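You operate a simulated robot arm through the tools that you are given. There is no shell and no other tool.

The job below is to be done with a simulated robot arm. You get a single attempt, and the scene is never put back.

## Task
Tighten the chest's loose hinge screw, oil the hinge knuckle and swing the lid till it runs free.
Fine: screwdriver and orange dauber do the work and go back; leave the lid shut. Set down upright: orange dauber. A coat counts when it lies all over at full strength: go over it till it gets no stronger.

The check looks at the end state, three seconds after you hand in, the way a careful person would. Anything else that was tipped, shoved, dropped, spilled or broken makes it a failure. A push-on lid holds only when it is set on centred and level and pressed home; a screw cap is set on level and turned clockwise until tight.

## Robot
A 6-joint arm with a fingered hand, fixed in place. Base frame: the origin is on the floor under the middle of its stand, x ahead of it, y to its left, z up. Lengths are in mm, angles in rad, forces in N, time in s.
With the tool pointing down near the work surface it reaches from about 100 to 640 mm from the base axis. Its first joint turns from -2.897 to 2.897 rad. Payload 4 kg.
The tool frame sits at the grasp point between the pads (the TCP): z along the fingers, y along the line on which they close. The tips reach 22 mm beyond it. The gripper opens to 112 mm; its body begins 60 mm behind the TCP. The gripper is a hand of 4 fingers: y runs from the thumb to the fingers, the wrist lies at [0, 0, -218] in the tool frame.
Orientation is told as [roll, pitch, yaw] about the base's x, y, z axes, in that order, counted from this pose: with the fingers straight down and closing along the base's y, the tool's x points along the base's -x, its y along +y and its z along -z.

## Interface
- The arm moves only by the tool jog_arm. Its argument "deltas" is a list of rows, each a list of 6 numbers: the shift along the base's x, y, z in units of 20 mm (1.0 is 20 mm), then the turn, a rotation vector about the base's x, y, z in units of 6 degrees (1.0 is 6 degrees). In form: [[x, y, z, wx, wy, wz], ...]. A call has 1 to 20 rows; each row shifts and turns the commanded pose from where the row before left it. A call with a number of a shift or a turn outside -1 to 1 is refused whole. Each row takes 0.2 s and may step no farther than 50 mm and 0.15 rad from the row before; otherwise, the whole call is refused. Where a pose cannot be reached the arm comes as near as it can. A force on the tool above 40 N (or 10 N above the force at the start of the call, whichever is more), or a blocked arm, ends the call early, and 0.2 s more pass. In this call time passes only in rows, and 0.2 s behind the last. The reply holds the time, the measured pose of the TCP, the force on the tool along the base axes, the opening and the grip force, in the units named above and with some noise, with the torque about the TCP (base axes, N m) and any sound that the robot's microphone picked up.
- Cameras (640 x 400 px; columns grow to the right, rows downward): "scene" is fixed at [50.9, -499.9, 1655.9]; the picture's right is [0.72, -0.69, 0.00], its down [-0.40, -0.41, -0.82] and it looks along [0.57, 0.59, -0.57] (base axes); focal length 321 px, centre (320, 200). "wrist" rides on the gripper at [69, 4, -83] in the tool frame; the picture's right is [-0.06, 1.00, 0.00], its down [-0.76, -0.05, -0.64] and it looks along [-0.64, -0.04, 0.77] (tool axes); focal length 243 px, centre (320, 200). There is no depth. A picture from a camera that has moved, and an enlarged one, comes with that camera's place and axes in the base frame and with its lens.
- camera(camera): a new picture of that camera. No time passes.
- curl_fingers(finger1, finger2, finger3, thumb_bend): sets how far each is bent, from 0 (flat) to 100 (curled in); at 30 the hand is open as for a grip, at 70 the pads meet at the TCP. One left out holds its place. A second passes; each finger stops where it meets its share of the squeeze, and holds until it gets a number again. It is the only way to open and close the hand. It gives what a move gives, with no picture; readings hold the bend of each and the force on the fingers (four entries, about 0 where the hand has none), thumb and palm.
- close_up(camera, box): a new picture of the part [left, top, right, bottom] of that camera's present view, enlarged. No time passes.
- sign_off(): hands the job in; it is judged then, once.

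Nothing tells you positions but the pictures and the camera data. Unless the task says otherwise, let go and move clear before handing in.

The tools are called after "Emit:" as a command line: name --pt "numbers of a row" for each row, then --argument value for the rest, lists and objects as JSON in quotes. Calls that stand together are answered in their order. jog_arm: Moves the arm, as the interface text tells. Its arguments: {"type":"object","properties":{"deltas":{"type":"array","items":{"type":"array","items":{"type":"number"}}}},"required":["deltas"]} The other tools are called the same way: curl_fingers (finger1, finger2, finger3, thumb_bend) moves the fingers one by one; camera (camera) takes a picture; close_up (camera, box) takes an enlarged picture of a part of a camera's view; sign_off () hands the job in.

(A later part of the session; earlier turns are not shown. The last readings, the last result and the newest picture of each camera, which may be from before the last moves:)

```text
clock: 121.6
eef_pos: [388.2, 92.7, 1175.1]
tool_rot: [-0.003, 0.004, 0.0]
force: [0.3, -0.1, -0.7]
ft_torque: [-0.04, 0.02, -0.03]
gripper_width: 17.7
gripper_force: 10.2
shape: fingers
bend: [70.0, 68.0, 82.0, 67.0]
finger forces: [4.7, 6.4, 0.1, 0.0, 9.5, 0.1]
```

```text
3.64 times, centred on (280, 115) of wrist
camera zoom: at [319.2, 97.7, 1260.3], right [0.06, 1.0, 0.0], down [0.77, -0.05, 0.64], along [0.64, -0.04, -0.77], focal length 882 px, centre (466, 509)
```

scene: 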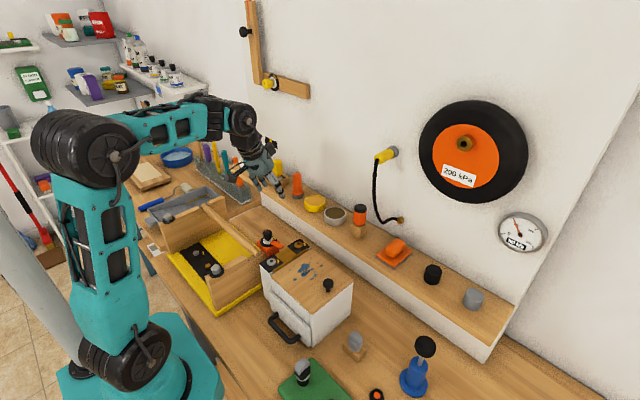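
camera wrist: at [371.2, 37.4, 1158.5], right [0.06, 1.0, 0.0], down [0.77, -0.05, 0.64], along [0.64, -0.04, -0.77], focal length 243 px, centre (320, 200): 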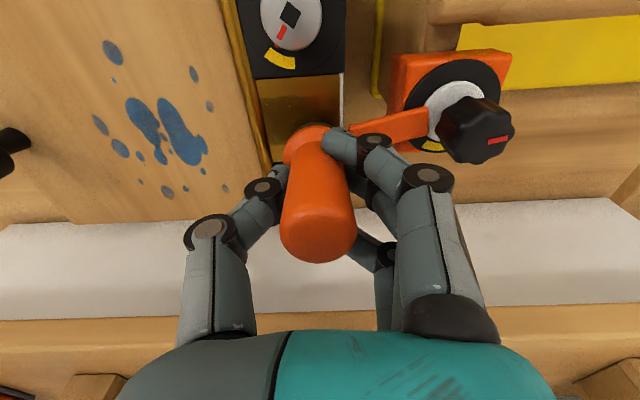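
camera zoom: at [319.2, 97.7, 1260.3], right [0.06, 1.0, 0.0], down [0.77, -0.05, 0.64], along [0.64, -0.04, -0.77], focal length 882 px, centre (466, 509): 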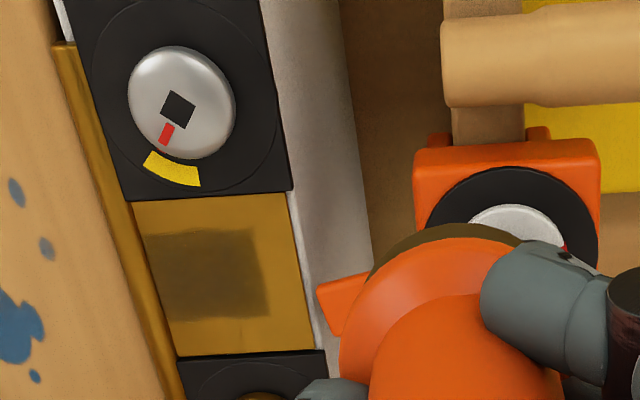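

The film is now a uniform dark patch whose extent is fixed and which didn't change in the last passes. To be sure it's at full strength rather than the felt running dry, I'll reload from the oil tin and go over it again.

Emit:
jog_arm --pt "0.5 -1 1 0 0 0" --pt "0.5 -1 0.3 0 0 0" --pt "0.5 -1 0 0 0 0" --pt "0.5 -1 0 0 0 0" --pt "0.5 -1 0 0 0 0" --pt "0.6 -0.9 0 0 0 0" --pt "1 0 0 0 0 0" --pt "1 0 0 0 0 0" --pt "1 0 0 0 0 0" --pt "1 0 0 0 0 0" --pt "1 0 0 0 0 0" --pt "0.4 0 0 0 0 0"

Emit:
close_up --camera "wrist" --box '[250, 60, 390, 180]'

Emit:
close_up --camera "scene" --box '[310, 180, 360, 230]'

```text
clock: 124.2
eef_pos: [558.5, -24.1, 1202.4]
tool_rot: [0.001, 0.003, 0.001]
force: [-0.3, 0.1, 0.1]
ft_torque: [0.01, -0.02, 0.0]
gripper_width: 17.7
gripper_force: 10.6
shape: fingers
bend: [70.0, 68.0, 82.0, 67.0]
finger forces: [4.7, 6.4, 0.0, 0.0, 9.5, 0.0]
```

```text
3.33 times, centred on (320, 120) of wrist
camera zoom: at [489.0, -20.7, 1287.6], right [0.06, 1.0, 0.0], down [0.77, -0.05, 0.64], along [0.64, -0.04, -0.77], focal length 809 px, centre (320, 467)
```

zoom: 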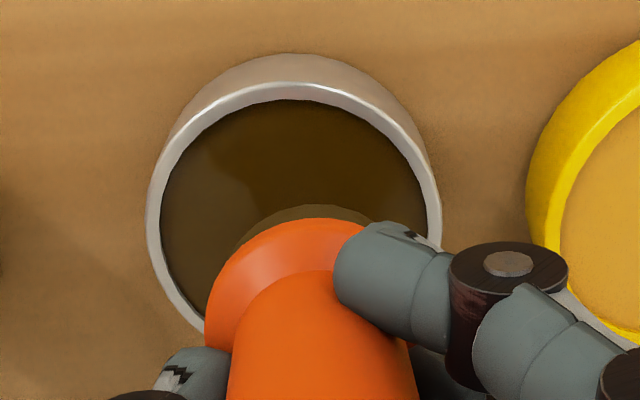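

```text
8.00 times, centred on (335, 205) of scene
camera zoom: at [50.9, -499.9, 1655.9], right [0.72, -0.69, 0.0], down [-0.4, -0.41, -0.82], along [0.57, 0.59, -0.57], focal length 2564 px, centre (200, 160)
```

zoom: 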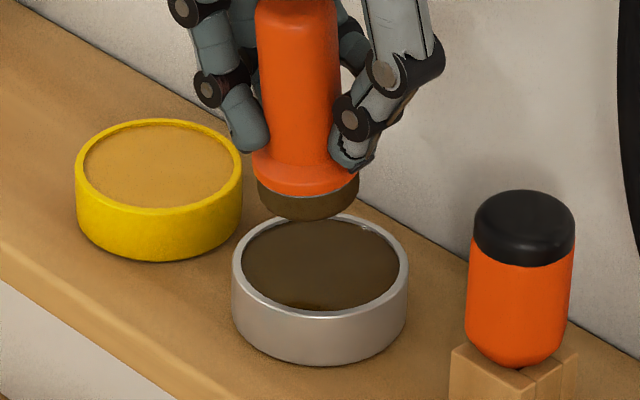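

Emit:
jog_arm --pt "0 -0.05 -0.6 0 0 0" --pt "0 0 -0.5 0 0 0" --pt "0 0 -0.1 0 0 0"

```text
clock: 125.0
eef_pos: [559.4, -26.3, 1179.8]
tool_rot: [-0.003, 0.003, 0.0]
force: [0.2, -0.1, 0.3]
ft_torque: [0.02, -0.02, -0.02]
gripper_width: 17.5
gripper_force: 10.1
shape: fingers
bend: [70.0, 68.0, 82.0, 67.0]
finger forces: [4.5, 6.4, 0.1, 0.0, 9.5, 0.0]
```

Emit:
jog_arm --pt "0 0 -0.1 0 0 0" --pt "0 0 -0.08 0 0 0"

Emit:
close_up --camera "scene" --box '[310, 180, 360, 230]'

```text
clock: 125.6
eef_pos: [559.0, -27.8, 1176.7]
tool_rot: [-0.001, 0.001, 0.0]
force: [1.8, -0.5, 2.3]
ft_torque: [0.02, 0.02, 0.03]
gripper_width: 17.3
gripper_force: 11.0
shape: fingers
bend: [71.0, 68.0, 82.0, 67.0]
finger forces: [4.8, 6.6, 0.1, 0.0, 10.2, 0.1]
```

```text
8.00 times, centred on (335, 205) of scene
camera zoom: at [50.9, -499.9, 1655.9], right [0.72, -0.69, 0.0], down [-0.4, -0.41, -0.82], along [0.57, 0.59, -0.57], focal length 2564 px, centre (200, 160)
```

zoom: 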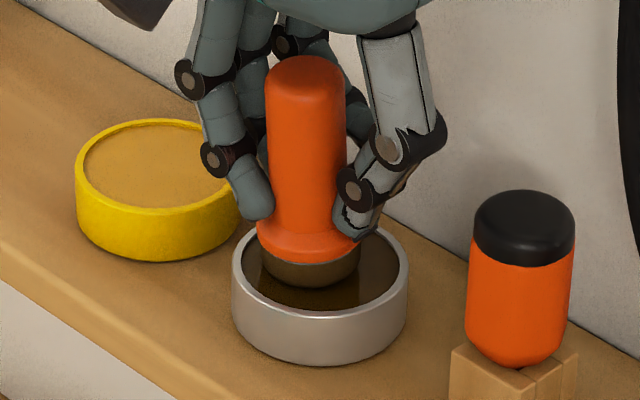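

Emit:
jog_arm --pt "0 0 -0.03 0 0 0" --pt "0 0 0.4 0 0 0" --pt "0 0 0.8 0 0 0" --pt "-1 0.2 0 0 0 0" --pt "-1 0.4 0 0 0 0" --pt "-1 0.4 0 0 0 0" --pt "-1 0.4 0 0 0 0" --pt "-1 0.4 0 0 0 0" --pt "-1 0.4 -0.5 0 0 0" --pt "-0.75 0.45 -1 0 0 0" --pt "0 0 -1 0 0 0" --pt "0 0 -1 0 0 0" --pt "0 0 -1 0 0 0" --pt "0 0 -1 0 0 0"

Emit:
camera --camera "wrist"

Emit:
close_up --camera "scene" --box '[260, 225, 330, 275]'

```text
clock: 128.6
eef_pos: [422.4, 29.8, 1087.9]
tool_rot: [-0.002, 0.003, 0.0]
force: [0.2, 1.0, -0.5]
ft_torque: [-0.01, 0.02, -0.01]
gripper_width: 17.3
gripper_force: 10.7
shape: fingers
bend: [71.0, 68.0, 82.0, 67.0]
finger forces: [4.9, 6.4, 0.1, 0.1, 9.9, 0.1]
```

```text
taken
camera wrist: at [353.5, 32.8, 1172.0], right [0.06, 1.0, 0.0], down [0.77, -0.05, 0.64], along [0.64, -0.04, -0.77], focal length 243 px, centre (320, 200)
```

wrist: 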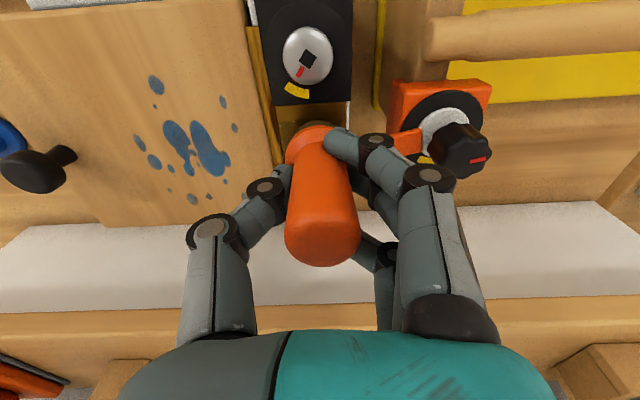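

```text
8.00 times, centred on (295, 250) of scene
camera zoom: at [50.9, -499.9, 1655.9], right [0.72, -0.69, 0.0], down [-0.4, -0.41, -0.82], along [0.57, 0.59, -0.57], focal length 2564 px, centre (520, -200)
```

zoom: 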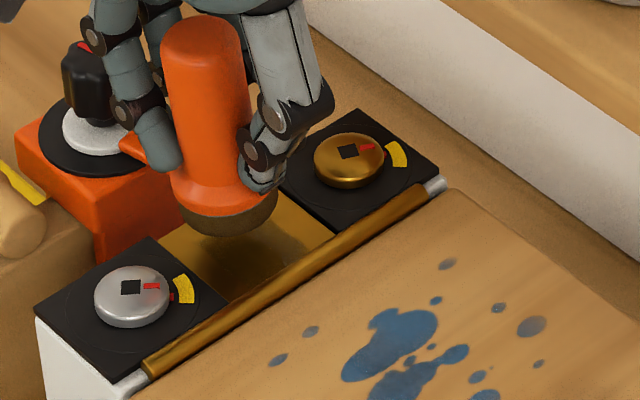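

Emit:
jog_arm --pt "0 -0.15 -0.4 0 0 0" --pt "0 0 -0.2 0 0 0" --pt "0 0 -0.12 0 0 0"

```text
clock: 129.4
eef_pos: [423.8, 25.1, 1075.3]
tool_rot: [-0.002, 0.005, -0.001]
force: [-0.8, -0.6, 0.0]
ft_torque: [0.0, -0.03, 0.01]
gripper_width: 17.2
gripper_force: 10.7
shape: fingers
bend: [71.0, 68.0, 82.0, 67.0]
finger forces: [4.8, 6.4, 0.0, 0.0, 9.9, 0.0]
```

Emit:
jog_arm --pt "0 0 -0.08 0 0 0" --pt "0 0 -0.06 0 0 0"

```text
clock: 130.0
eef_pos: [423.7, 22.9, 1071.8]
tool_rot: [-0.003, 0.004, 0.001]
force: [1.0, 0.5, 2.9]
ft_torque: [0.05, 0.04, 0.01]
gripper_width: 17.5
gripper_force: 10.6
shape: fingers
bend: [71.0, 68.0, 82.0, 67.0]
finger forces: [4.7, 6.7, 0.0, 0.1, 10.0, 0.1]
```

Light contact; I'll press a little more and rub over the whole patch area with overlapping strokes.

Emit:
jog_arm --pt "0 0 -0.05 0 0 0" --pt "0.3 0 0 0 0 0" --pt "0.3 0 0 0 0 0" --pt "0 0.3 0 0 0 0" --pt "-0.3 0 0 0 0 0" --pt "-0.3 0 0 0 0 0" --pt "-0.3 0 0 0 0 0" --pt "-0.3 0 -0.01 0 0 0" --pt "0 -0.3 0 0 0 0" --pt "0.3 0 0 0 0 0" --pt "0.3 0 0 0 0 0" --pt "0.3 0 0 0 0 0" --pt "0 0.3 -0.01 0 0 0" --pt "-0.3 0 0 0 0 0" --pt "-0.3 0 0 0 0 0" --pt "0 -0.15 0 0 0 0" --pt "0.3 0 0 0 0 0"

Emit:
jog_arm --pt "0 0 0.5 0 0 0" --pt "0 0 1 0 0 0" --pt "-0.5 0.6 1 0 0 0" --pt "-0.5 1 1 0 0 0" --pt "-0.5 1 1 0 0 0" --pt "-0.5 0.7 0.8 0 0 0"

Emit:
close_up --camera "scene" --box '[272, 242, 304, 268]'

Emit:
close_up --camera "wrist" --box '[220, 60, 340, 170]'

```text
clock: 133.6
eef_pos: [423.9, 26.5, 1070.2]
tool_rot: [-0.001, 0.003, 0.0]
force: [-0.3, 0.1, 0.3]
ft_torque: [0.01, 0.01, -0.01]
gripper_width: 15.5
gripper_force: 12.0
shape: fingers
bend: [71.0, 67.0, 82.0, 68.0]
finger forces: [6.7, 7.6, 0.1, 0.0, 9.4, 0.0]
```

```text
clock: 135.0
eef_pos: [383.4, 91.4, 1177.3]
tool_rot: [-0.002, 0.004, -0.001]
force: [0.3, 0.9, 0.3]
ft_torque: [-0.08, 0.03, 0.01]
gripper_width: 15.7
gripper_force: 11.5
shape: fingers
bend: [71.0, 67.0, 82.0, 68.0]
finger forces: [6.0, 7.4, 0.0, 0.0, 9.2, 0.0]
```

```text
15.38 times, centred on (288, 255) of scene
camera zoom: at [50.9, -499.9, 1655.9], right [0.72, -0.69, 0.0], down [-0.4, -0.41, -0.82], along [0.57, 0.59, -0.57], focal length 4932 px, centre (812, -646)
```

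zoom: 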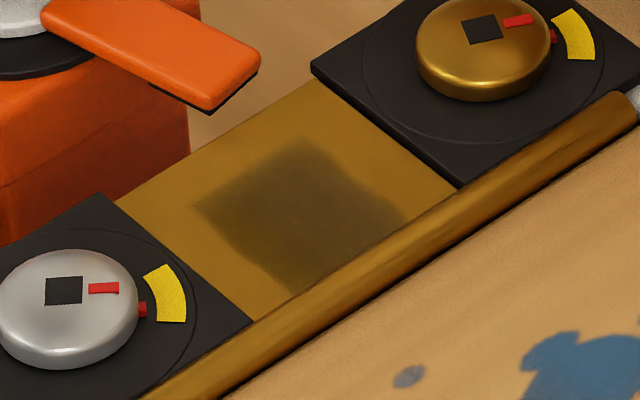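

```text
3.64 times, centred on (280, 115) of wrist
camera zoom: at [313.5, 95.4, 1260.8], right [0.06, 1.0, 0.0], down [0.77, -0.05, 0.64], along [0.64, -0.04, -0.77], focal length 882 px, centre (466, 509)
```

zoom: 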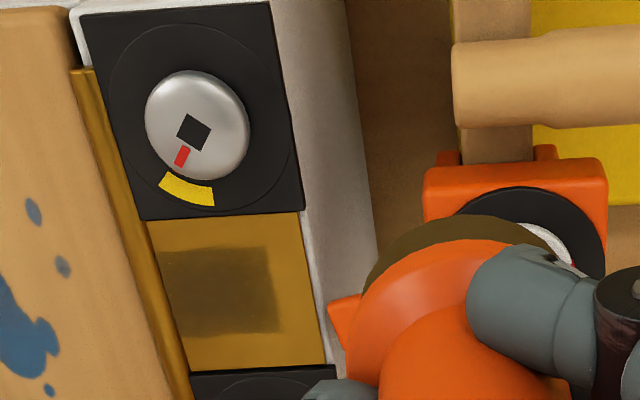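

The coat didn't change after reloading and another full rub, so it's at full strength. Now I'll return the dauber upright to its place on the shelf, checking its tilt first.

Emit:
camera --camera "wrist"

Emit:
close_up --camera "scene" --box '[220, 160, 300, 230]'

```text
taken
camera wrist: at [313.5, 95.4, 1260.8], right [0.06, 1.0, 0.0], down [0.77, -0.05, 0.64], along [0.64, -0.04, -0.77], focal length 243 px, centre (320, 200)
```

wrist: 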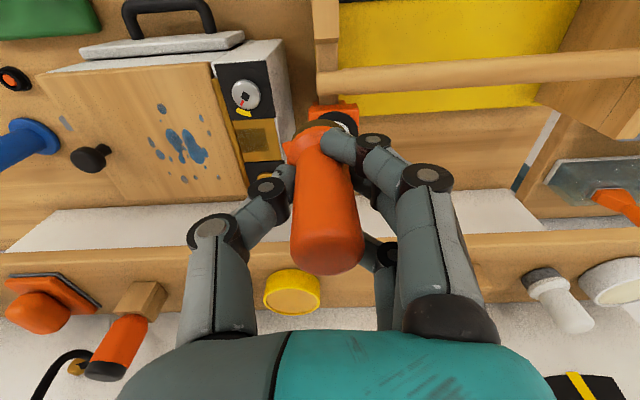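

```text
5.71 times, centred on (260, 195) of scene
camera zoom: at [50.9, -499.9, 1655.9], right [0.72, -0.69, 0.0], down [-0.4, -0.41, -0.82], along [0.57, 0.59, -0.57], focal length 1832 px, centre (663, 229)
```

zoom: 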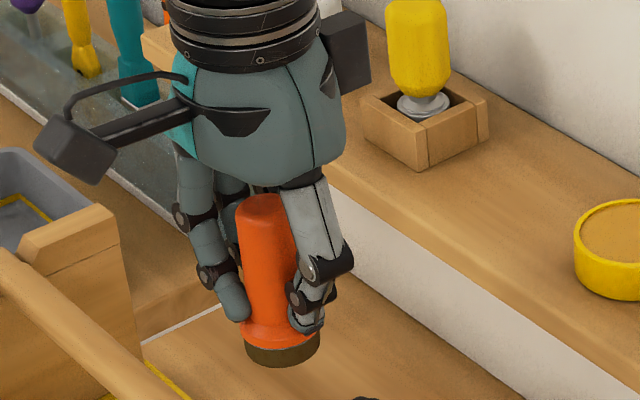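

The dauber is close to vertical. I'll carry it to its original spot with a slight 6° backward lean so the wrist stays clear of the wall rail above.

Emit:
jog_arm --pt "0 0.8 1 0 0 0" --pt "0.7 0.8 0.4 0 -1 0" --pt "1 0 0 0 0 0" --pt "1 0 0 0 0 0" --pt "1 0 0 0 0 0" --pt "1 0 0 0 0 0" --pt "1 0 0 0 0 0" --pt "1 0 0 0 0 0" --pt "1 0 0 0 0 0"

Emit:
camera --camera "wrist"

Emit:
camera --camera "scene"

Emit:
close_up --camera "scene" --box '[230, 60, 350, 220]'

```text
clock: 137.0
eef_pos: [539.5, 123.3, 1201.9]
tool_rot: [-0.002, -0.101, 0.0]
force: [0.0, -1.2, 0.0]
ft_torque: [-0.01, -0.01, -0.03]
gripper_width: 15.5
gripper_force: 11.1
shape: fingers
bend: [71.0, 67.0, 82.0, 68.0]
finger forces: [5.8, 7.4, 0.0, 0.0, 9.1, 0.0]
```

```text
taken
camera wrist: at [461.4, 127.9, 1280.4], right [0.06, 1.0, 0.01], down [0.7, -0.05, 0.72], along [0.72, -0.04, -0.7], focal length 243 px, centre (320, 200)
```

wrist: 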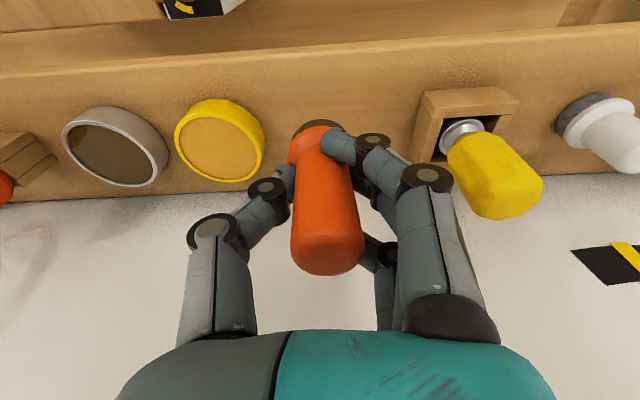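

```text
taken
```

scene: 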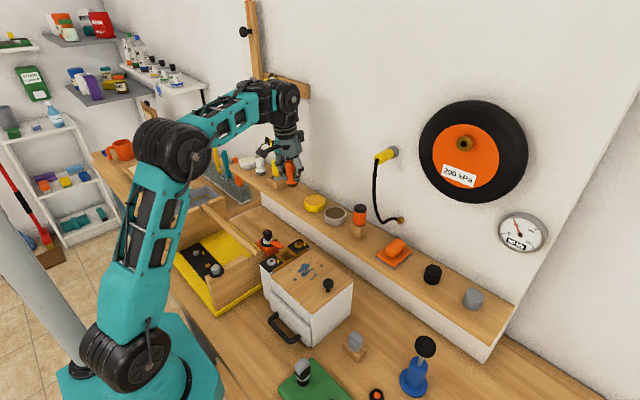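

```text
2.50 times, centred on (290, 140) of scene
camera zoom: at [50.9, -499.9, 1655.9], right [0.72, -0.69, 0.0], down [-0.4, -0.41, -0.82], along [0.57, 0.59, -0.57], focal length 801 px, centre (395, 350)
```

zoom: 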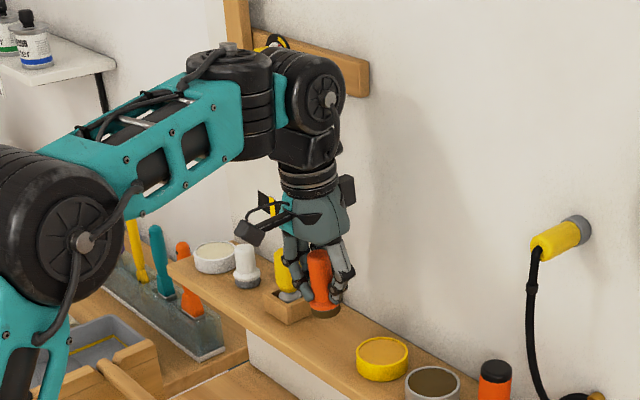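

Emit:
jog_arm --pt "0.4 0.05 0 0 0 0" --pt "0.35 0 -0.5 0 0 0" --pt "0 0 -0.8 0 0 0" --pt "0 0 -0.5 0 0 0"

Emit:
close_up --camera "wrist" --box '[240, 60, 400, 180]'

Emit:
close_up --camera "scene" --box '[255, 140, 335, 210]'

```text
clock: 138.0
eef_pos: [553.1, 126.8, 1169.0]
tool_rot: [-0.004, -0.1, 0.0]
force: [-0.4, -0.5, -0.4]
ft_torque: [-0.01, 0.02, 0.05]
gripper_width: 15.4
gripper_force: 11.1
shape: fingers
bend: [71.0, 67.0, 82.0, 68.0]
finger forces: [5.8, 7.3, 0.0, 0.0, 9.0, 0.0]
```

```text
3.33 times, centred on (320, 120) of wrist
camera zoom: at [475.6, 130.5, 1245.7], right [0.06, 1.0, 0.0], down [0.7, -0.05, 0.72], along [0.71, -0.04, -0.7], focal length 809 px, centre (320, 467)
```

zoom: 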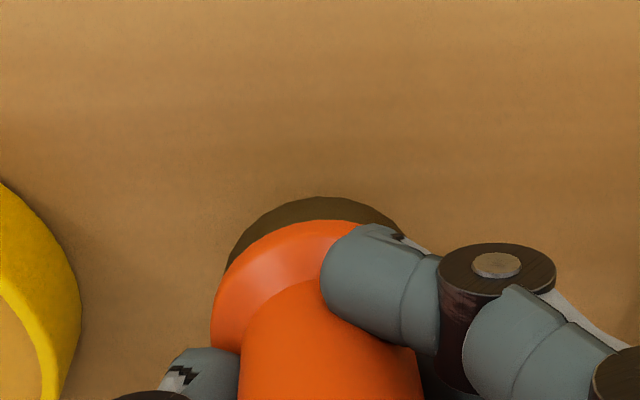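

```text
5.71 times, centred on (295, 175) of scene
camera zoom: at [50.9, -499.9, 1655.9], right [0.72, -0.69, 0.0], down [-0.4, -0.41, -0.82], along [0.57, 0.59, -0.57], focal length 1832 px, centre (463, 343)
```

zoom: 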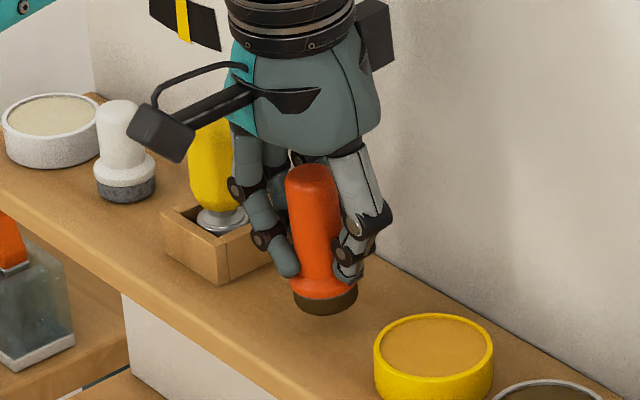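

Emit:
jog_arm --pt "0 0 -0.3 0 0 0" --pt "0 0 -0.15 0 0 0"

```text
clock: 138.6
eef_pos: [554.2, 126.3, 1159.3]
tool_rot: [-0.002, -0.101, 0.0]
force: [0.8, -0.7, -0.2]
ft_torque: [-0.01, -0.02, 0.02]
gripper_width: 15.8
gripper_force: 11.3
shape: fingers
bend: [71.0, 67.0, 82.0, 68.0]
finger forces: [5.8, 7.3, 0.1, 0.0, 9.1, 0.0]
```

Emit:
jog_arm --pt "0 0 -0.1 0 0 0" --pt "0 0 -0.08 0 0 0"

Emit:
close_up --camera "scene" --box '[275, 160, 325, 210]'

```text
clock: 139.2
eef_pos: [553.4, 126.9, 1155.8]
tool_rot: [-0.001, -0.101, -0.001]
force: [0.6, -0.4, -0.3]
ft_torque: [-0.01, -0.02, 0.01]
gripper_width: 15.8
gripper_force: 11.4
shape: fingers
bend: [71.0, 67.0, 82.0, 68.0]
finger forces: [5.8, 7.3, 0.0, 0.1, 9.2, 0.1]
```

```text
8.00 times, centred on (300, 185) of scene
camera zoom: at [50.9, -499.9, 1655.9], right [0.72, -0.69, 0.0], down [-0.4, -0.41, -0.82], along [0.57, 0.59, -0.57], focal length 2564 px, centre (480, 320)
```

zoom: 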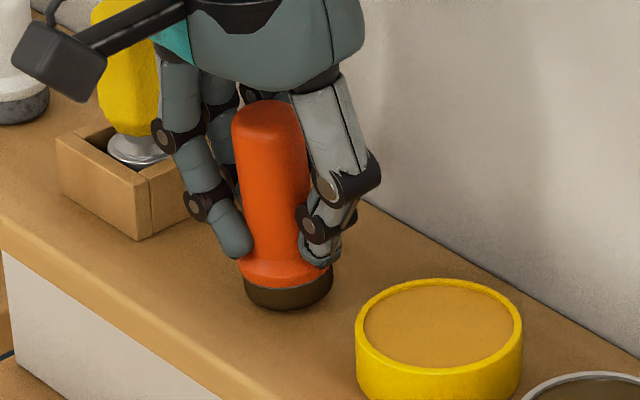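

Emit:
jog_arm --pt "0 0 -0.08 0 0 0" --pt "0 0 -0.06 0 0 0"

```text
clock: 139.8
eef_pos: [551.9, 125.3, 1153.4]
tool_rot: [-0.001, -0.103, 0.001]
force: [1.0, 0.5, 5.4]
ft_torque: [0.0, 0.02, -0.02]
gripper_width: 15.2
gripper_force: 12.1
shape: fingers
bend: [71.0, 67.0, 82.0, 68.0]
finger forces: [5.9, 7.5, 0.0, 0.0, 10.5, 0.1]
```

Emit:
jog_arm --pt "0 0 -0.04 0 0.4 0" --pt "0 0 0 0 0.4 0"

Emit:
close_up --camera "scene" --box '[275, 160, 325, 210]'

Emit:
close_up --camera "wrist" --box '[240, 60, 400, 180]'

```text
clock: 140.4
eef_pos: [554.2, 126.8, 1152.6]
tool_rot: [-0.001, -0.017, 0.002]
force: [3.3, 0.3, 8.0]
ft_torque: [0.06, -0.03, -0.05]
gripper_width: 15.5
gripper_force: 13.0
shape: fingers
bend: [71.0, 68.0, 82.0, 68.0]
finger forces: [5.0, 10.7, 0.0, 0.0, 10.8, 0.1]
```

```text
8.00 times, centred on (300, 185) of scene
camera zoom: at [50.9, -499.9, 1655.9], right [0.72, -0.69, 0.0], down [-0.4, -0.41, -0.82], along [0.57, 0.59, -0.57], focal length 2564 px, centre (480, 320)
```

zoom: 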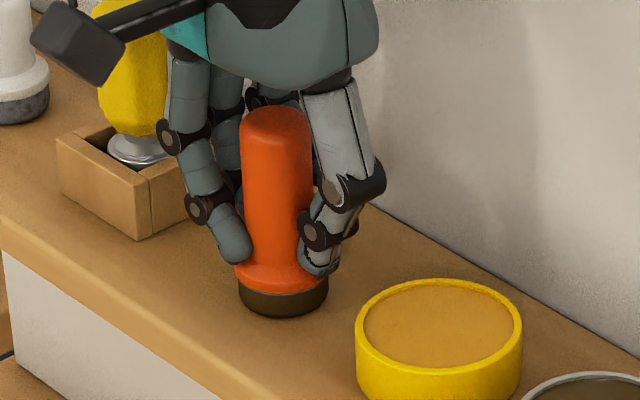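

```text
3.33 times, centred on (320, 120) of wrist
camera zoom: at [481.9, 130.5, 1235.7], right [0.06, 1.0, 0.0], down [0.75, -0.05, 0.66], along [0.65, -0.04, -0.76], focal length 809 px, centre (320, 467)
```

zoom: 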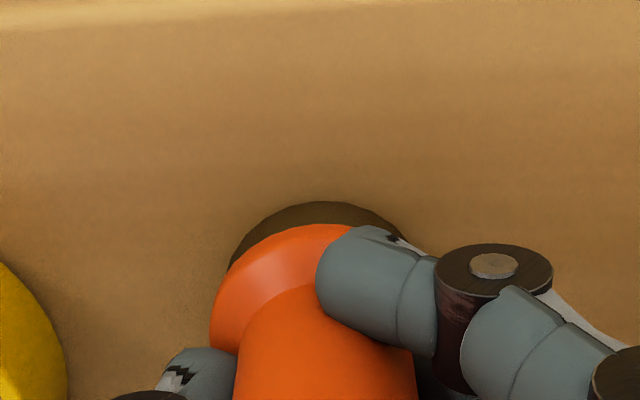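

The dauber stands flat and upright on the shelf within about a centimetre of its original spot. I'll ease the pressure and open the hand.

Emit:
jog_arm --pt "0 0 0.04 0 0 0"

Emit:
curl_fingers --finger1 58 --finger2 58 --finger3 58 --thumb_bend 60

Emit:
close_up --camera "scene" --box '[275, 160, 325, 210]'

Emit:
camera --camera "wrist"

```text
clock: 140.8
eef_pos: [552.4, 126.4, 1154.3]
tool_rot: [-0.002, -0.015, 0.001]
force: [0.6, -0.3, 0.3]
ft_torque: [0.04, -0.03, 0.0]
gripper_width: 15.7
gripper_force: 11.3
shape: fingers
bend: [71.0, 67.0, 82.0, 68.0]
finger forces: [5.6, 7.8, 0.1, 0.1, 9.1, 0.0]
```

```text
clock: 141.8
eef_pos: [552.8, 126.6, 1154.8]
tool_rot: [-0.001, -0.017, -0.002]
force: [0.3, -0.9, -0.7]
ft_torque: [0.0, 0.01, 0.03]
gripper_width: 34.0
gripper_force: 0.0
shape: fingers
bend: [57.0, 57.0, 57.0, 60.0]
finger forces: [0.2, 0.0, 0.0, 0.0, 0.0, 0.0]
```

```text
8.00 times, centred on (300, 185) of scene
camera zoom: at [50.9, -499.9, 1655.9], right [0.72, -0.69, 0.0], down [-0.4, -0.41, -0.82], along [0.57, 0.59, -0.57], focal length 2564 px, centre (480, 320)
```

zoom: 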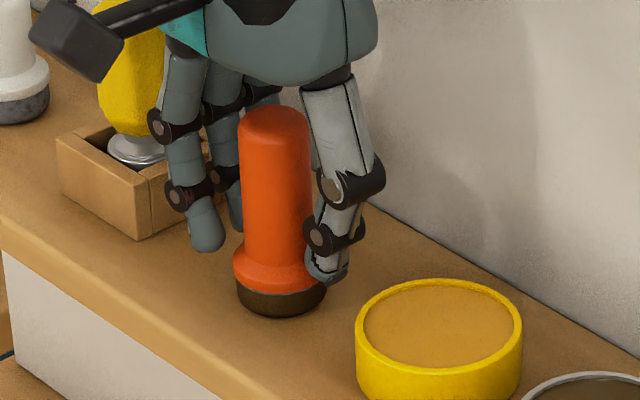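

```text
taken
camera wrist: at [481.7, 130.6, 1237.3], right [0.06, 1.0, 0.0], down [0.75, -0.05, 0.66], along [0.65, -0.04, -0.76], focal length 243 px, centre (320, 200)
```

wrist: 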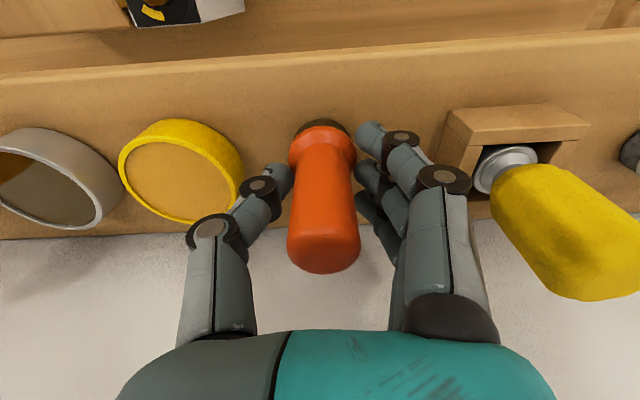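

The dauber stands by itself. I'll open a little more and slide the hand back off it.

Emit:
curl_fingers --finger1 49 --finger2 49 --finger3 49 --thumb_bend 49

Emit:
jog_arm --pt "-0.5 0 0 0 0 0" --pt "-1 0 0 0 0 0" --pt "-1 0 0 0 0 0" --pt "-1 0 0.2 0 0 0" --pt "-1 0 0.5 0 0 0" --pt "-0.5 -0.5 0.5 0 0.17 0"

Emit:
close_up --camera "scene" --box '[265, 150, 335, 210]'

Emit:
camera --camera "scene"

Emit:
camera --camera "wrist"

```text
clock: 142.8
eef_pos: [553.3, 126.6, 1154.9]
tool_rot: [-0.001, -0.019, 0.001]
force: [0.4, 0.2, 0.7]
ft_torque: [-0.01, -0.04, 0.0]
gripper_width: 60.0
gripper_force: 0.0
shape: fingers
bend: [49.0, 49.0, 49.0, 49.0]
finger forces: [0.0, 0.0, 0.0, 0.1, 0.0, 0.0]
```

```text
clock: 144.2
eef_pos: [452.7, 116.0, 1175.8]
tool_rot: [0.0, 0.0, 0.002]
force: [0.2, 0.7, -0.4]
ft_torque: [-0.03, 0.01, 0.01]
gripper_width: 59.7
gripper_force: 0.0
shape: fingers
bend: [49.0, 49.0, 49.0, 49.0]
finger forces: [0.1, 0.0, 0.0, 0.0, 0.0, 0.1]
```

```text
6.67 times, centred on (300, 180) of scene
camera zoom: at [50.9, -499.9, 1655.9], right [0.72, -0.69, 0.0], down [-0.4, -0.41, -0.82], along [0.57, 0.59, -0.57], focal length 2137 px, centre (453, 333)
```

zoom: 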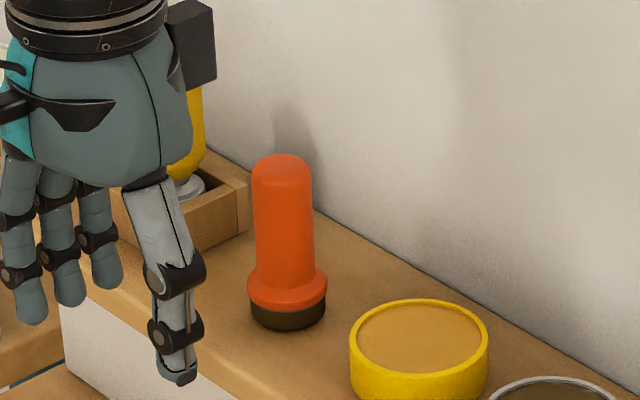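

```text
taken
```

scene: 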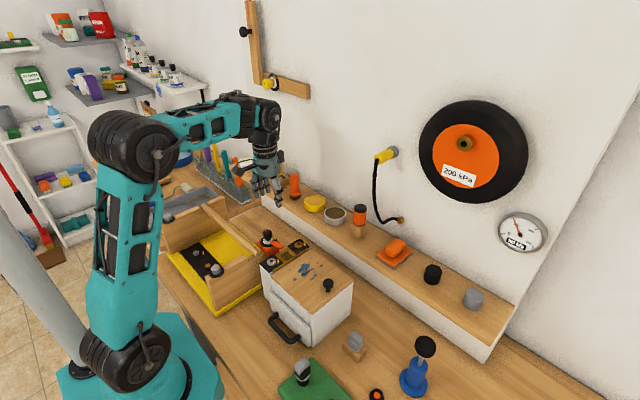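

```text
taken
camera wrist: at [382.6, 120.3, 1260.6], right [0.06, 1.0, 0.0], down [0.77, -0.05, 0.64], along [0.64, -0.04, -0.77], focal length 243 px, centre (320, 200)
```

wrist: 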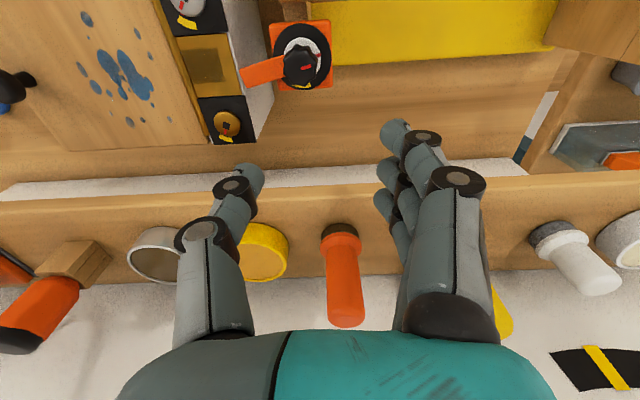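

Both tools are back in place. Next is the lid: its black knob is at about (424, -142, 1052). I'll move over it for a close look.

Emit:
jog_arm --pt "-0.3 -1 0 0 0 0" --pt "-0.3 -1 0 0 0 0" --pt "-0.3 -1 0 0 0 0" --pt "-0.3 -1 0 0 0 0" --pt "-0.2 -1 0 0 0 0" --pt "0 -1 0 0 0 0" --pt "0 -1 0 0 0 0" --pt "0 -1 0 0 0 0" --pt "0 -1 0 0 0 0" --pt "0 -1 -0.5 0 0 0" --pt "0 -1 -0.5 0 0 0" --pt "0 -1 -0.5 0 0 0" --pt "0 -0.9 -0.5 0 0 0"

Emit:
camera --camera "wrist"

Emit:
close_up --camera "scene" --box '[260, 200, 380, 300]'

```text
clock: 147.0
eef_pos: [427.2, -142.7, 1138.5]
tool_rot: [0.0, 0.0, 0.001]
force: [0.6, -0.3, 0.4]
ft_torque: [0.04, -0.01, 0.01]
gripper_width: 59.6
gripper_force: 0.2
shape: fingers
bend: [49.0, 49.0, 49.0, 49.0]
finger forces: [0.1, 0.0, 0.0, 0.0, 0.0, 0.0]
```

```text
taken
camera wrist: at [356.9, -137.3, 1223.0], right [0.06, 1.0, 0.0], down [0.77, -0.05, 0.64], along [0.64, -0.04, -0.77], focal length 243 px, centre (320, 200)
```

wrist: 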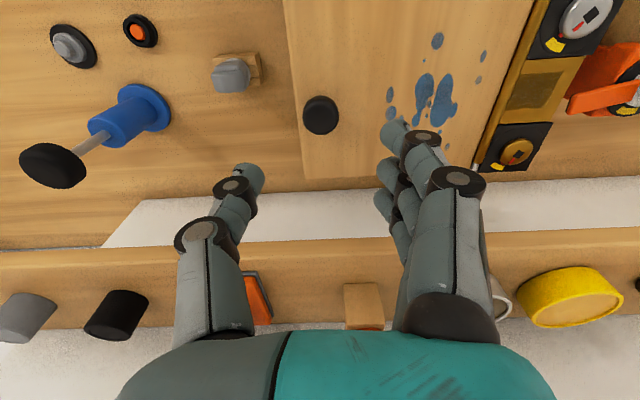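

```text
4.00 times, centred on (320, 250) of scene
camera zoom: at [50.9, -499.9, 1655.9], right [0.72, -0.69, 0.0], down [-0.4, -0.41, -0.82], along [0.57, 0.59, -0.57], focal length 1282 px, centre (320, 0)
```

zoom: 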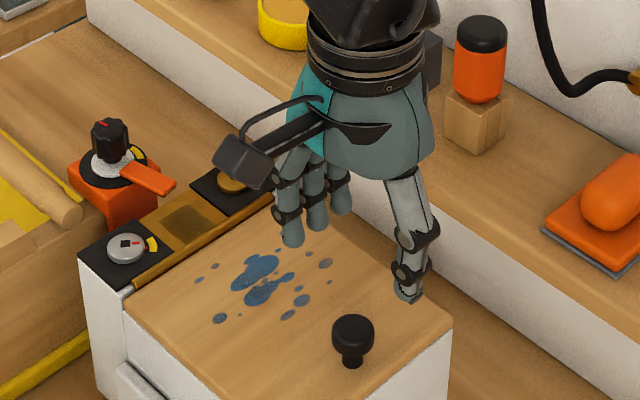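

The knob head is about 27 mm across at (421.5, -140.5), top z≈1053. I'll lower around it.

Emit:
jog_arm --pt "-0.28 0.1 -1 0 0 0" --pt "0 0 -1 0 0 0" --pt "0 0 -1 0 0 0" --pt "0 0 -0.8 0 0 0"

Emit:
camera --camera "wrist"

Emit:
close_up --camera "scene" --box '[280, 220, 380, 310]'

```text
clock: 148.0
eef_pos: [420.6, -139.5, 1062.2]
tool_rot: [-0.001, -0.001, -0.001]
force: [-0.3, -0.8, -0.8]
ft_torque: [-0.01, 0.0, 0.02]
gripper_width: 59.7
gripper_force: 0.2
shape: fingers
bend: [49.0, 49.0, 49.0, 49.0]
finger forces: [0.0, 0.1, 0.0, 0.1, 0.0, 0.0]
```

```text
taken
camera wrist: at [351.1, -134.5, 1146.0], right [0.06, 1.0, 0.0], down [0.77, -0.05, 0.64], along [0.64, -0.04, -0.77], focal length 243 px, centre (320, 200)
```

wrist: 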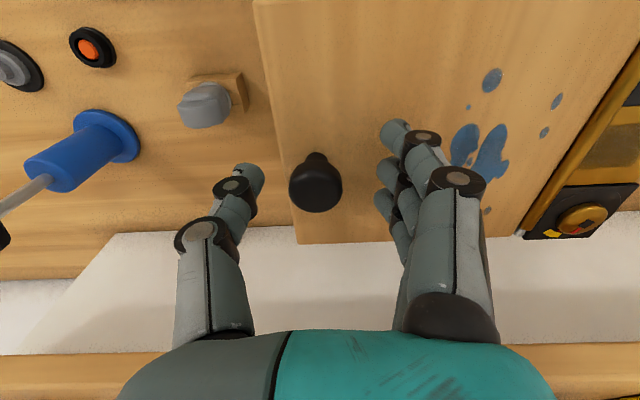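

```text
4.44 times, centred on (330, 265) of scene
camera zoom: at [50.9, -499.9, 1655.9], right [0.72, -0.69, 0.0], down [-0.4, -0.41, -0.82], along [0.57, 0.59, -0.57], focal length 1425 px, centre (276, -89)
```

zoom: 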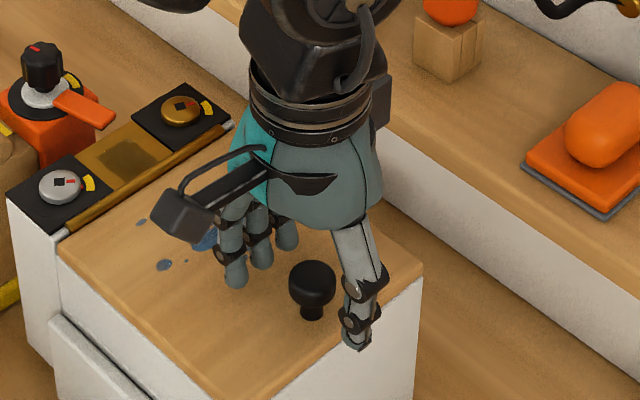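

Emit:
jog_arm --pt "0 -0.08 -0.25 0 0 0" --pt "0 0 -0.22 0 0 0"

Emit:
curl_fingers --finger1 72 --finger2 72 --finger3 72 --thumb_bend 72

Emit:
camera --camera "wrist"

Emit:
close_up --camera "scene" --box '[280, 220, 380, 310]'

```text
clock: 148.6
eef_pos: [420.1, -140.3, 1053.5]
tool_rot: [-0.002, -0.005, 0.001]
force: [-2.3, -1.4, 17.5]
ft_torque: [0.65, 0.12, 0.08]
gripper_width: 60.2
gripper_force: 9.1
shape: fingers
bend: [50.0, 50.0, 49.0, 49.0]
finger forces: [7.0, 5.8, 4.6, 0.0, 0.0, 0.0]
```

```text
clock: 149.6
eef_pos: [419.6, -139.5, 1052.3]
tool_rot: [-0.004, 0.001, 0.001]
force: [-0.4, -6.4, 0.4]
ft_torque: [-0.07, 0.02, -0.01]
gripper_width: 11.3
gripper_force: 7.4
shape: fingers
bend: [72.0, 70.0, 72.0, 68.0]
finger forces: [0.1, 3.0, 0.0, 0.1, 12.0, 0.0]
```

```text
taken
camera wrist: at [350.6, -136.1, 1137.1], right [0.06, 1.0, 0.0], down [0.77, -0.05, 0.64], along [0.64, -0.04, -0.77], focal length 243 px, centre (320, 200)
```

wrist: 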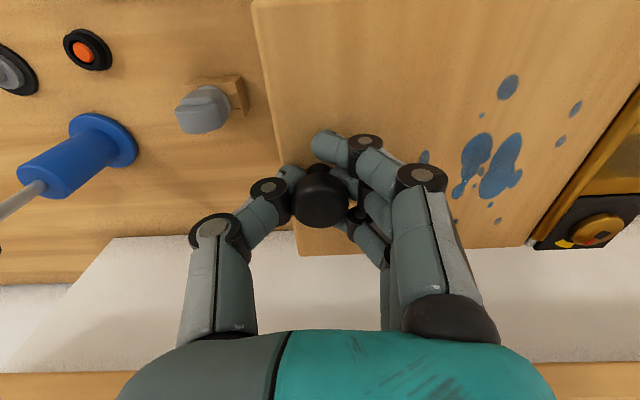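

```text
4.44 times, centred on (330, 265) of scene
camera zoom: at [50.9, -499.9, 1655.9], right [0.72, -0.69, 0.0], down [-0.4, -0.41, -0.82], along [0.57, 0.59, -0.57], focal length 1425 px, centre (276, -89)
```

zoom: 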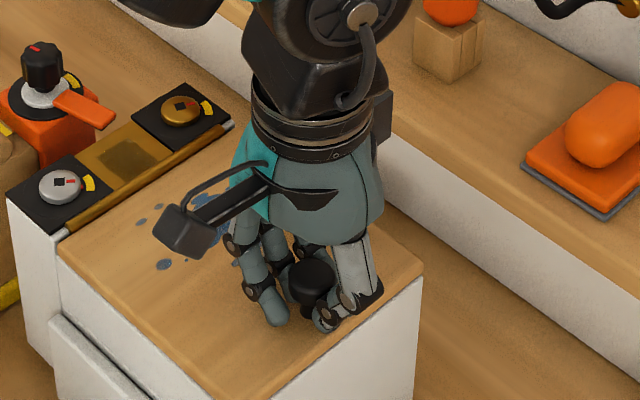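

The fingers are hooked under the knob head. I'll lift the lid along its arc about the hinge, rolling the hand with it, a small step first.

Emit:
jog_arm --pt "0 0.05 0.4 -0.5 0 0" --pt "0 0.126 0.322 -0.5 0 0" --pt "0 0.25 0.7 -1 0 0"

Emit:
camera --camera "wrist"

Emit:
camera --camera "scene"

```text
clock: 150.4
eef_pos: [419.3, -133.2, 1080.6]
tool_rot: [-0.212, 0.001, 0.002]
force: [3.1, -2.6, 0.1]
ft_torque: [0.04, 0.0, 0.01]
gripper_width: 11.0
gripper_force: 6.8
shape: fingers
bend: [72.0, 70.0, 72.0, 68.0]
finger forces: [0.0, 4.0, 0.0, 0.1, 8.4, 0.1]
```

```text
taken
camera wrist: at [349.7, -111.4, 1162.1], right [0.06, 0.98, -0.21], down [0.77, 0.09, 0.64], along [0.64, -0.2, -0.74], focal length 243 px, centre (320, 200)
```

wrist: 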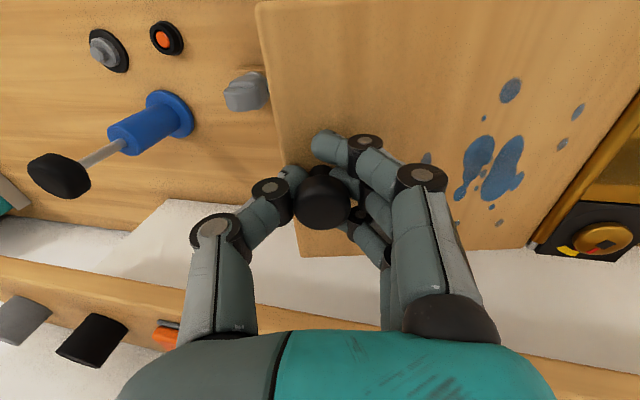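

```text
taken
```

scene: 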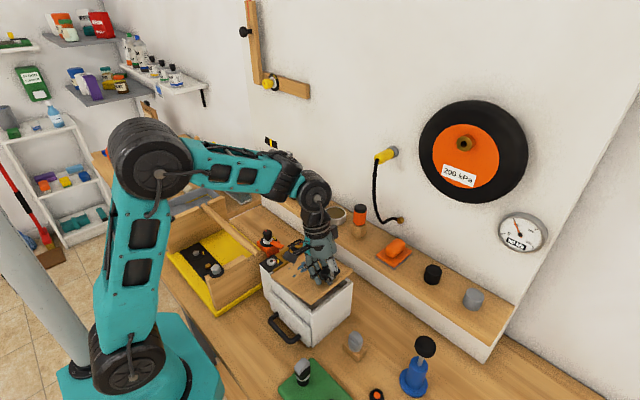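

The lid is rising with little force. Continuing the arc up to about 42°.

Emit:
jog_arm --pt "0 0.322 0.67 -1 0 0" --pt "0 0.39 0.633 -1 0 0" --pt "0 0.454 0.588 -1 0 0" --pt "0 0.513 0.537 -1 0 0" --pt "0 0.567 0.481 -1 0 0"

Emit:
camera --camera "scene"

Emit:
camera --camera "wrist"

```text
clock: 151.6
eef_pos: [419.1, -88.4, 1138.7]
tool_rot: [-0.734, 0.001, 0.0]
force: [2.1, -2.7, 0.7]
ft_torque: [0.06, 0.0, 0.08]
gripper_width: 10.3
gripper_force: 6.7
shape: fingers
bend: [72.0, 70.0, 72.0, 68.0]
finger forces: [0.1, 4.3, 0.1, 0.0, 8.6, 0.0]
```

```text
taken
```

scene: 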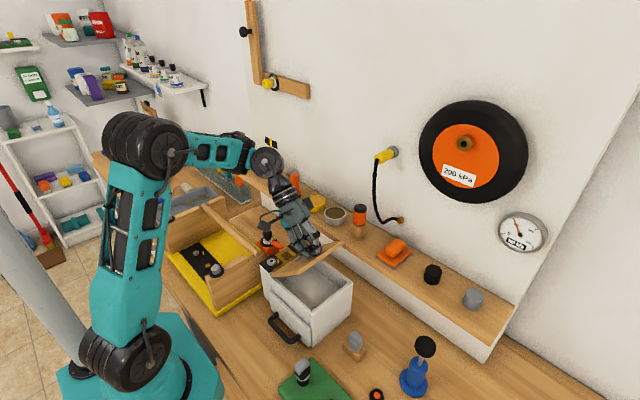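

```text
taken
camera wrist: at [349.1, -29.6, 1198.1], right [0.06, 0.74, -0.67], down [0.77, 0.4, 0.51], along [0.64, -0.54, -0.54], focal length 243 px, centre (320, 200)
```

wrist: 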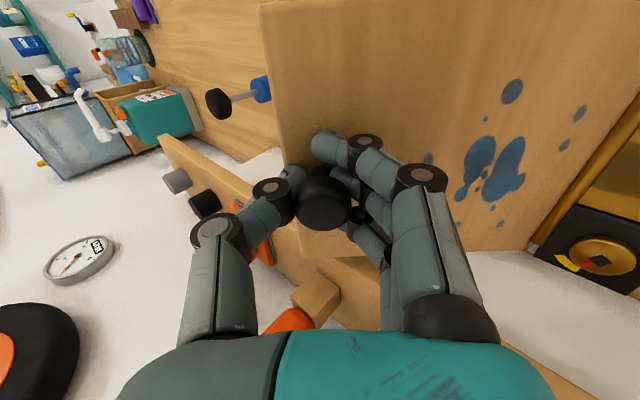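

No squeak and low resistance so far. I'll open further to about 60° and then swing it back down and up a few times.

Emit:
jog_arm --pt "0 0.614 0.419 -1 0 0" --pt "0 0.654 0.353 -1 0 0" --pt "0 0.688 0.282 -1 0 0"

Emit:
camera --camera "scene"

```text
clock: 152.4
eef_pos: [410.2, -59.9, 1143.8]
tool_rot: [-1.048, -0.003, -0.001]
force: [-1.5, -6.0, 12.1]
ft_torque: [-0.11, -0.05, -0.04]
gripper_width: 14.4
gripper_force: 6.7
shape: fingers
bend: [72.0, 72.0, 72.0, 67.0]
finger forces: [0.0, 0.0, 0.1, 0.0, 13.6, 0.1]
out of reach, approached as far as the arm can: row 3
```

```text
taken
```

scene: 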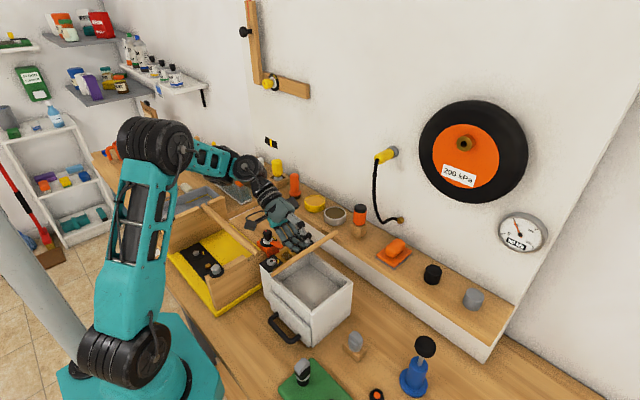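

The last degrees were out of reach. I'll check the hold on the knob before coming back.

Emit:
camera --camera "wrist"

Emit:
close_up --camera "scene" --box '[230, 170, 370, 320]'

```text
taken
camera wrist: at [340.8, 13.1, 1181.9], right [0.07, 0.5, -0.87], down [0.76, 0.53, 0.36], along [0.64, -0.69, -0.34], focal length 243 px, centre (320, 200)
```

wrist: 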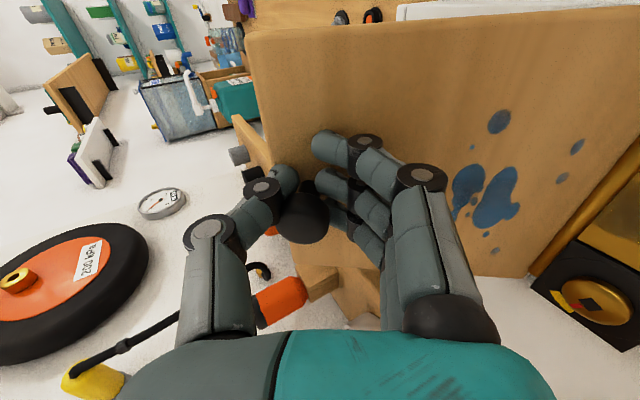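

```text
2.67 times, centred on (300, 245) of scene
camera zoom: at [50.9, -499.9, 1655.9], right [0.72, -0.69, 0.0], down [-0.4, -0.41, -0.82], along [0.57, 0.59, -0.57], focal length 855 px, centre (373, 80)
```

zoom: 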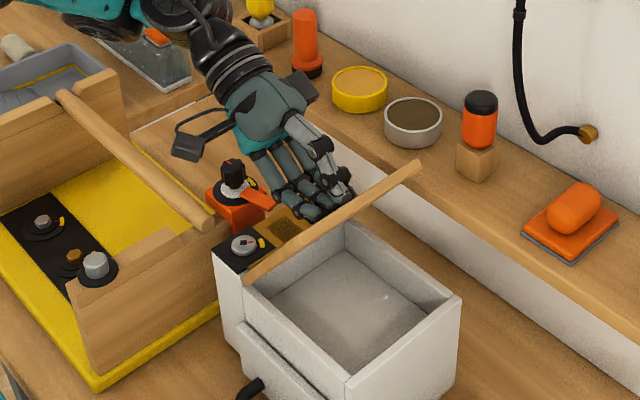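

Emit:
jog_arm --pt "0.23 -0.33 0.1 1 0 0" --pt "0.23 -0.36 0.08 1 0 0"

Emit:
camera --camera "wrist"

Emit:
close_up --camera "scene" --box '[230, 170, 370, 320]'

```text
clock: 153.0
eef_pos: [420.7, -74.3, 1146.6]
tool_rot: [-0.84, 0.002, -0.001]
force: [-14.6, -1.8, 3.5]
ft_torque: [0.03, 0.0, -0.19]
gripper_width: 11.0
gripper_force: 10.0
shape: fingers
bend: [72.0, 71.0, 72.0, 68.0]
finger forces: [0.0, 4.5, 0.0, 0.0, 15.1, 0.0]
```

```text
taken
camera wrist: at [350.7, -9.7, 1200.4], right [0.06, 0.67, -0.74], down [0.77, 0.44, 0.46], along [0.64, -0.6, -0.48], focal length 243 px, centre (320, 200)
```

wrist: 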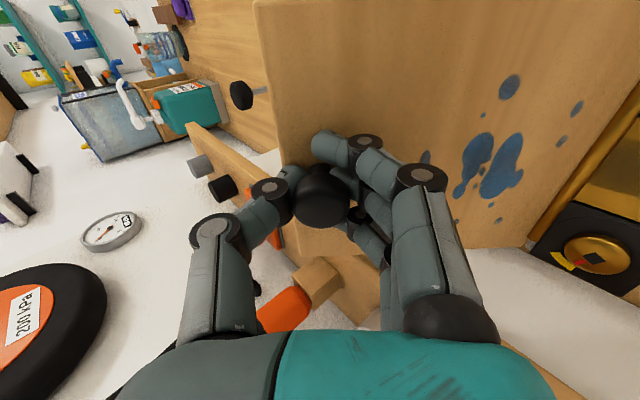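

```text
2.67 times, centred on (300, 245) of scene
camera zoom: at [50.9, -499.9, 1655.9], right [0.72, -0.69, 0.0], down [-0.4, -0.41, -0.82], along [0.57, 0.59, -0.57], focal length 855 px, centre (373, 80)
```

zoom: 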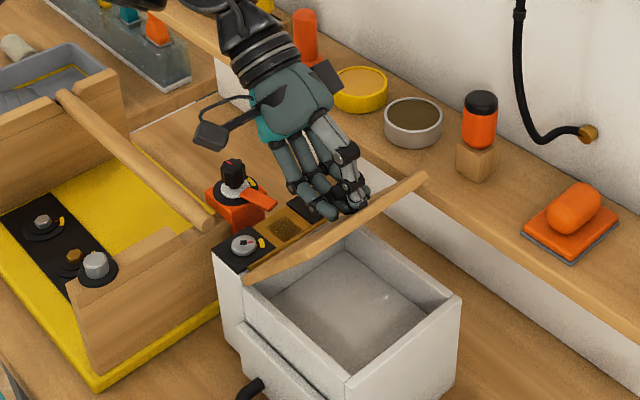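

The hold is good again. I'll swing the lid down to nearly closed and back up in one cycle, listening for sounds.

Emit:
jog_arm --pt "-0.08 -0.614 -0.419 1 0 0" --pt "0 -0.567 -0.481 1 0 0" --pt "0 -0.513 -0.537 1 0 0" --pt "0 -0.454 -0.588 1 0 0" --pt "0 -0.39 -0.633 1 0 0" --pt "0 -0.322 -0.67 1 0 0" --pt "0 -0.25 -0.7 1 0 0"

Emit:
camera --camera "wrist"

Emit:
close_up --camera "scene" --box '[230, 170, 370, 320]'

```text
clock: 154.6
eef_pos: [418.5, -134.8, 1064.8]
tool_rot: [-0.105, 0.001, -0.001]
force: [-0.3, -8.0, 2.4]
ft_torque: [-0.05, -0.01, 0.03]
gripper_width: 12.2
gripper_force: 10.2
shape: fingers
bend: [72.0, 71.0, 72.0, 68.0]
finger forces: [0.0, 2.3, 0.0, 0.0, 18.8, 0.0]
```

```text
taken
camera wrist: at [349.6, -122.8, 1148.1], right [0.06, 0.99, -0.1], down [0.77, 0.02, 0.64], along [0.64, -0.12, -0.76], focal length 243 px, centre (320, 200)
```

wrist: 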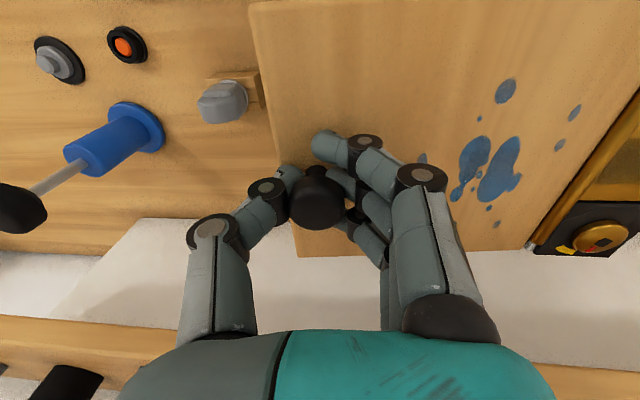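

```text
2.67 times, centred on (300, 245) of scene
camera zoom: at [50.9, -499.9, 1655.9], right [0.72, -0.69, 0.0], down [-0.4, -0.41, -0.82], along [0.57, 0.59, -0.57], focal length 855 px, centre (373, 80)
```

zoom: 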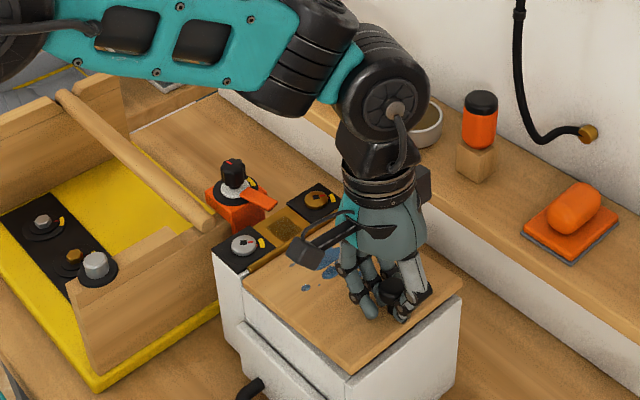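

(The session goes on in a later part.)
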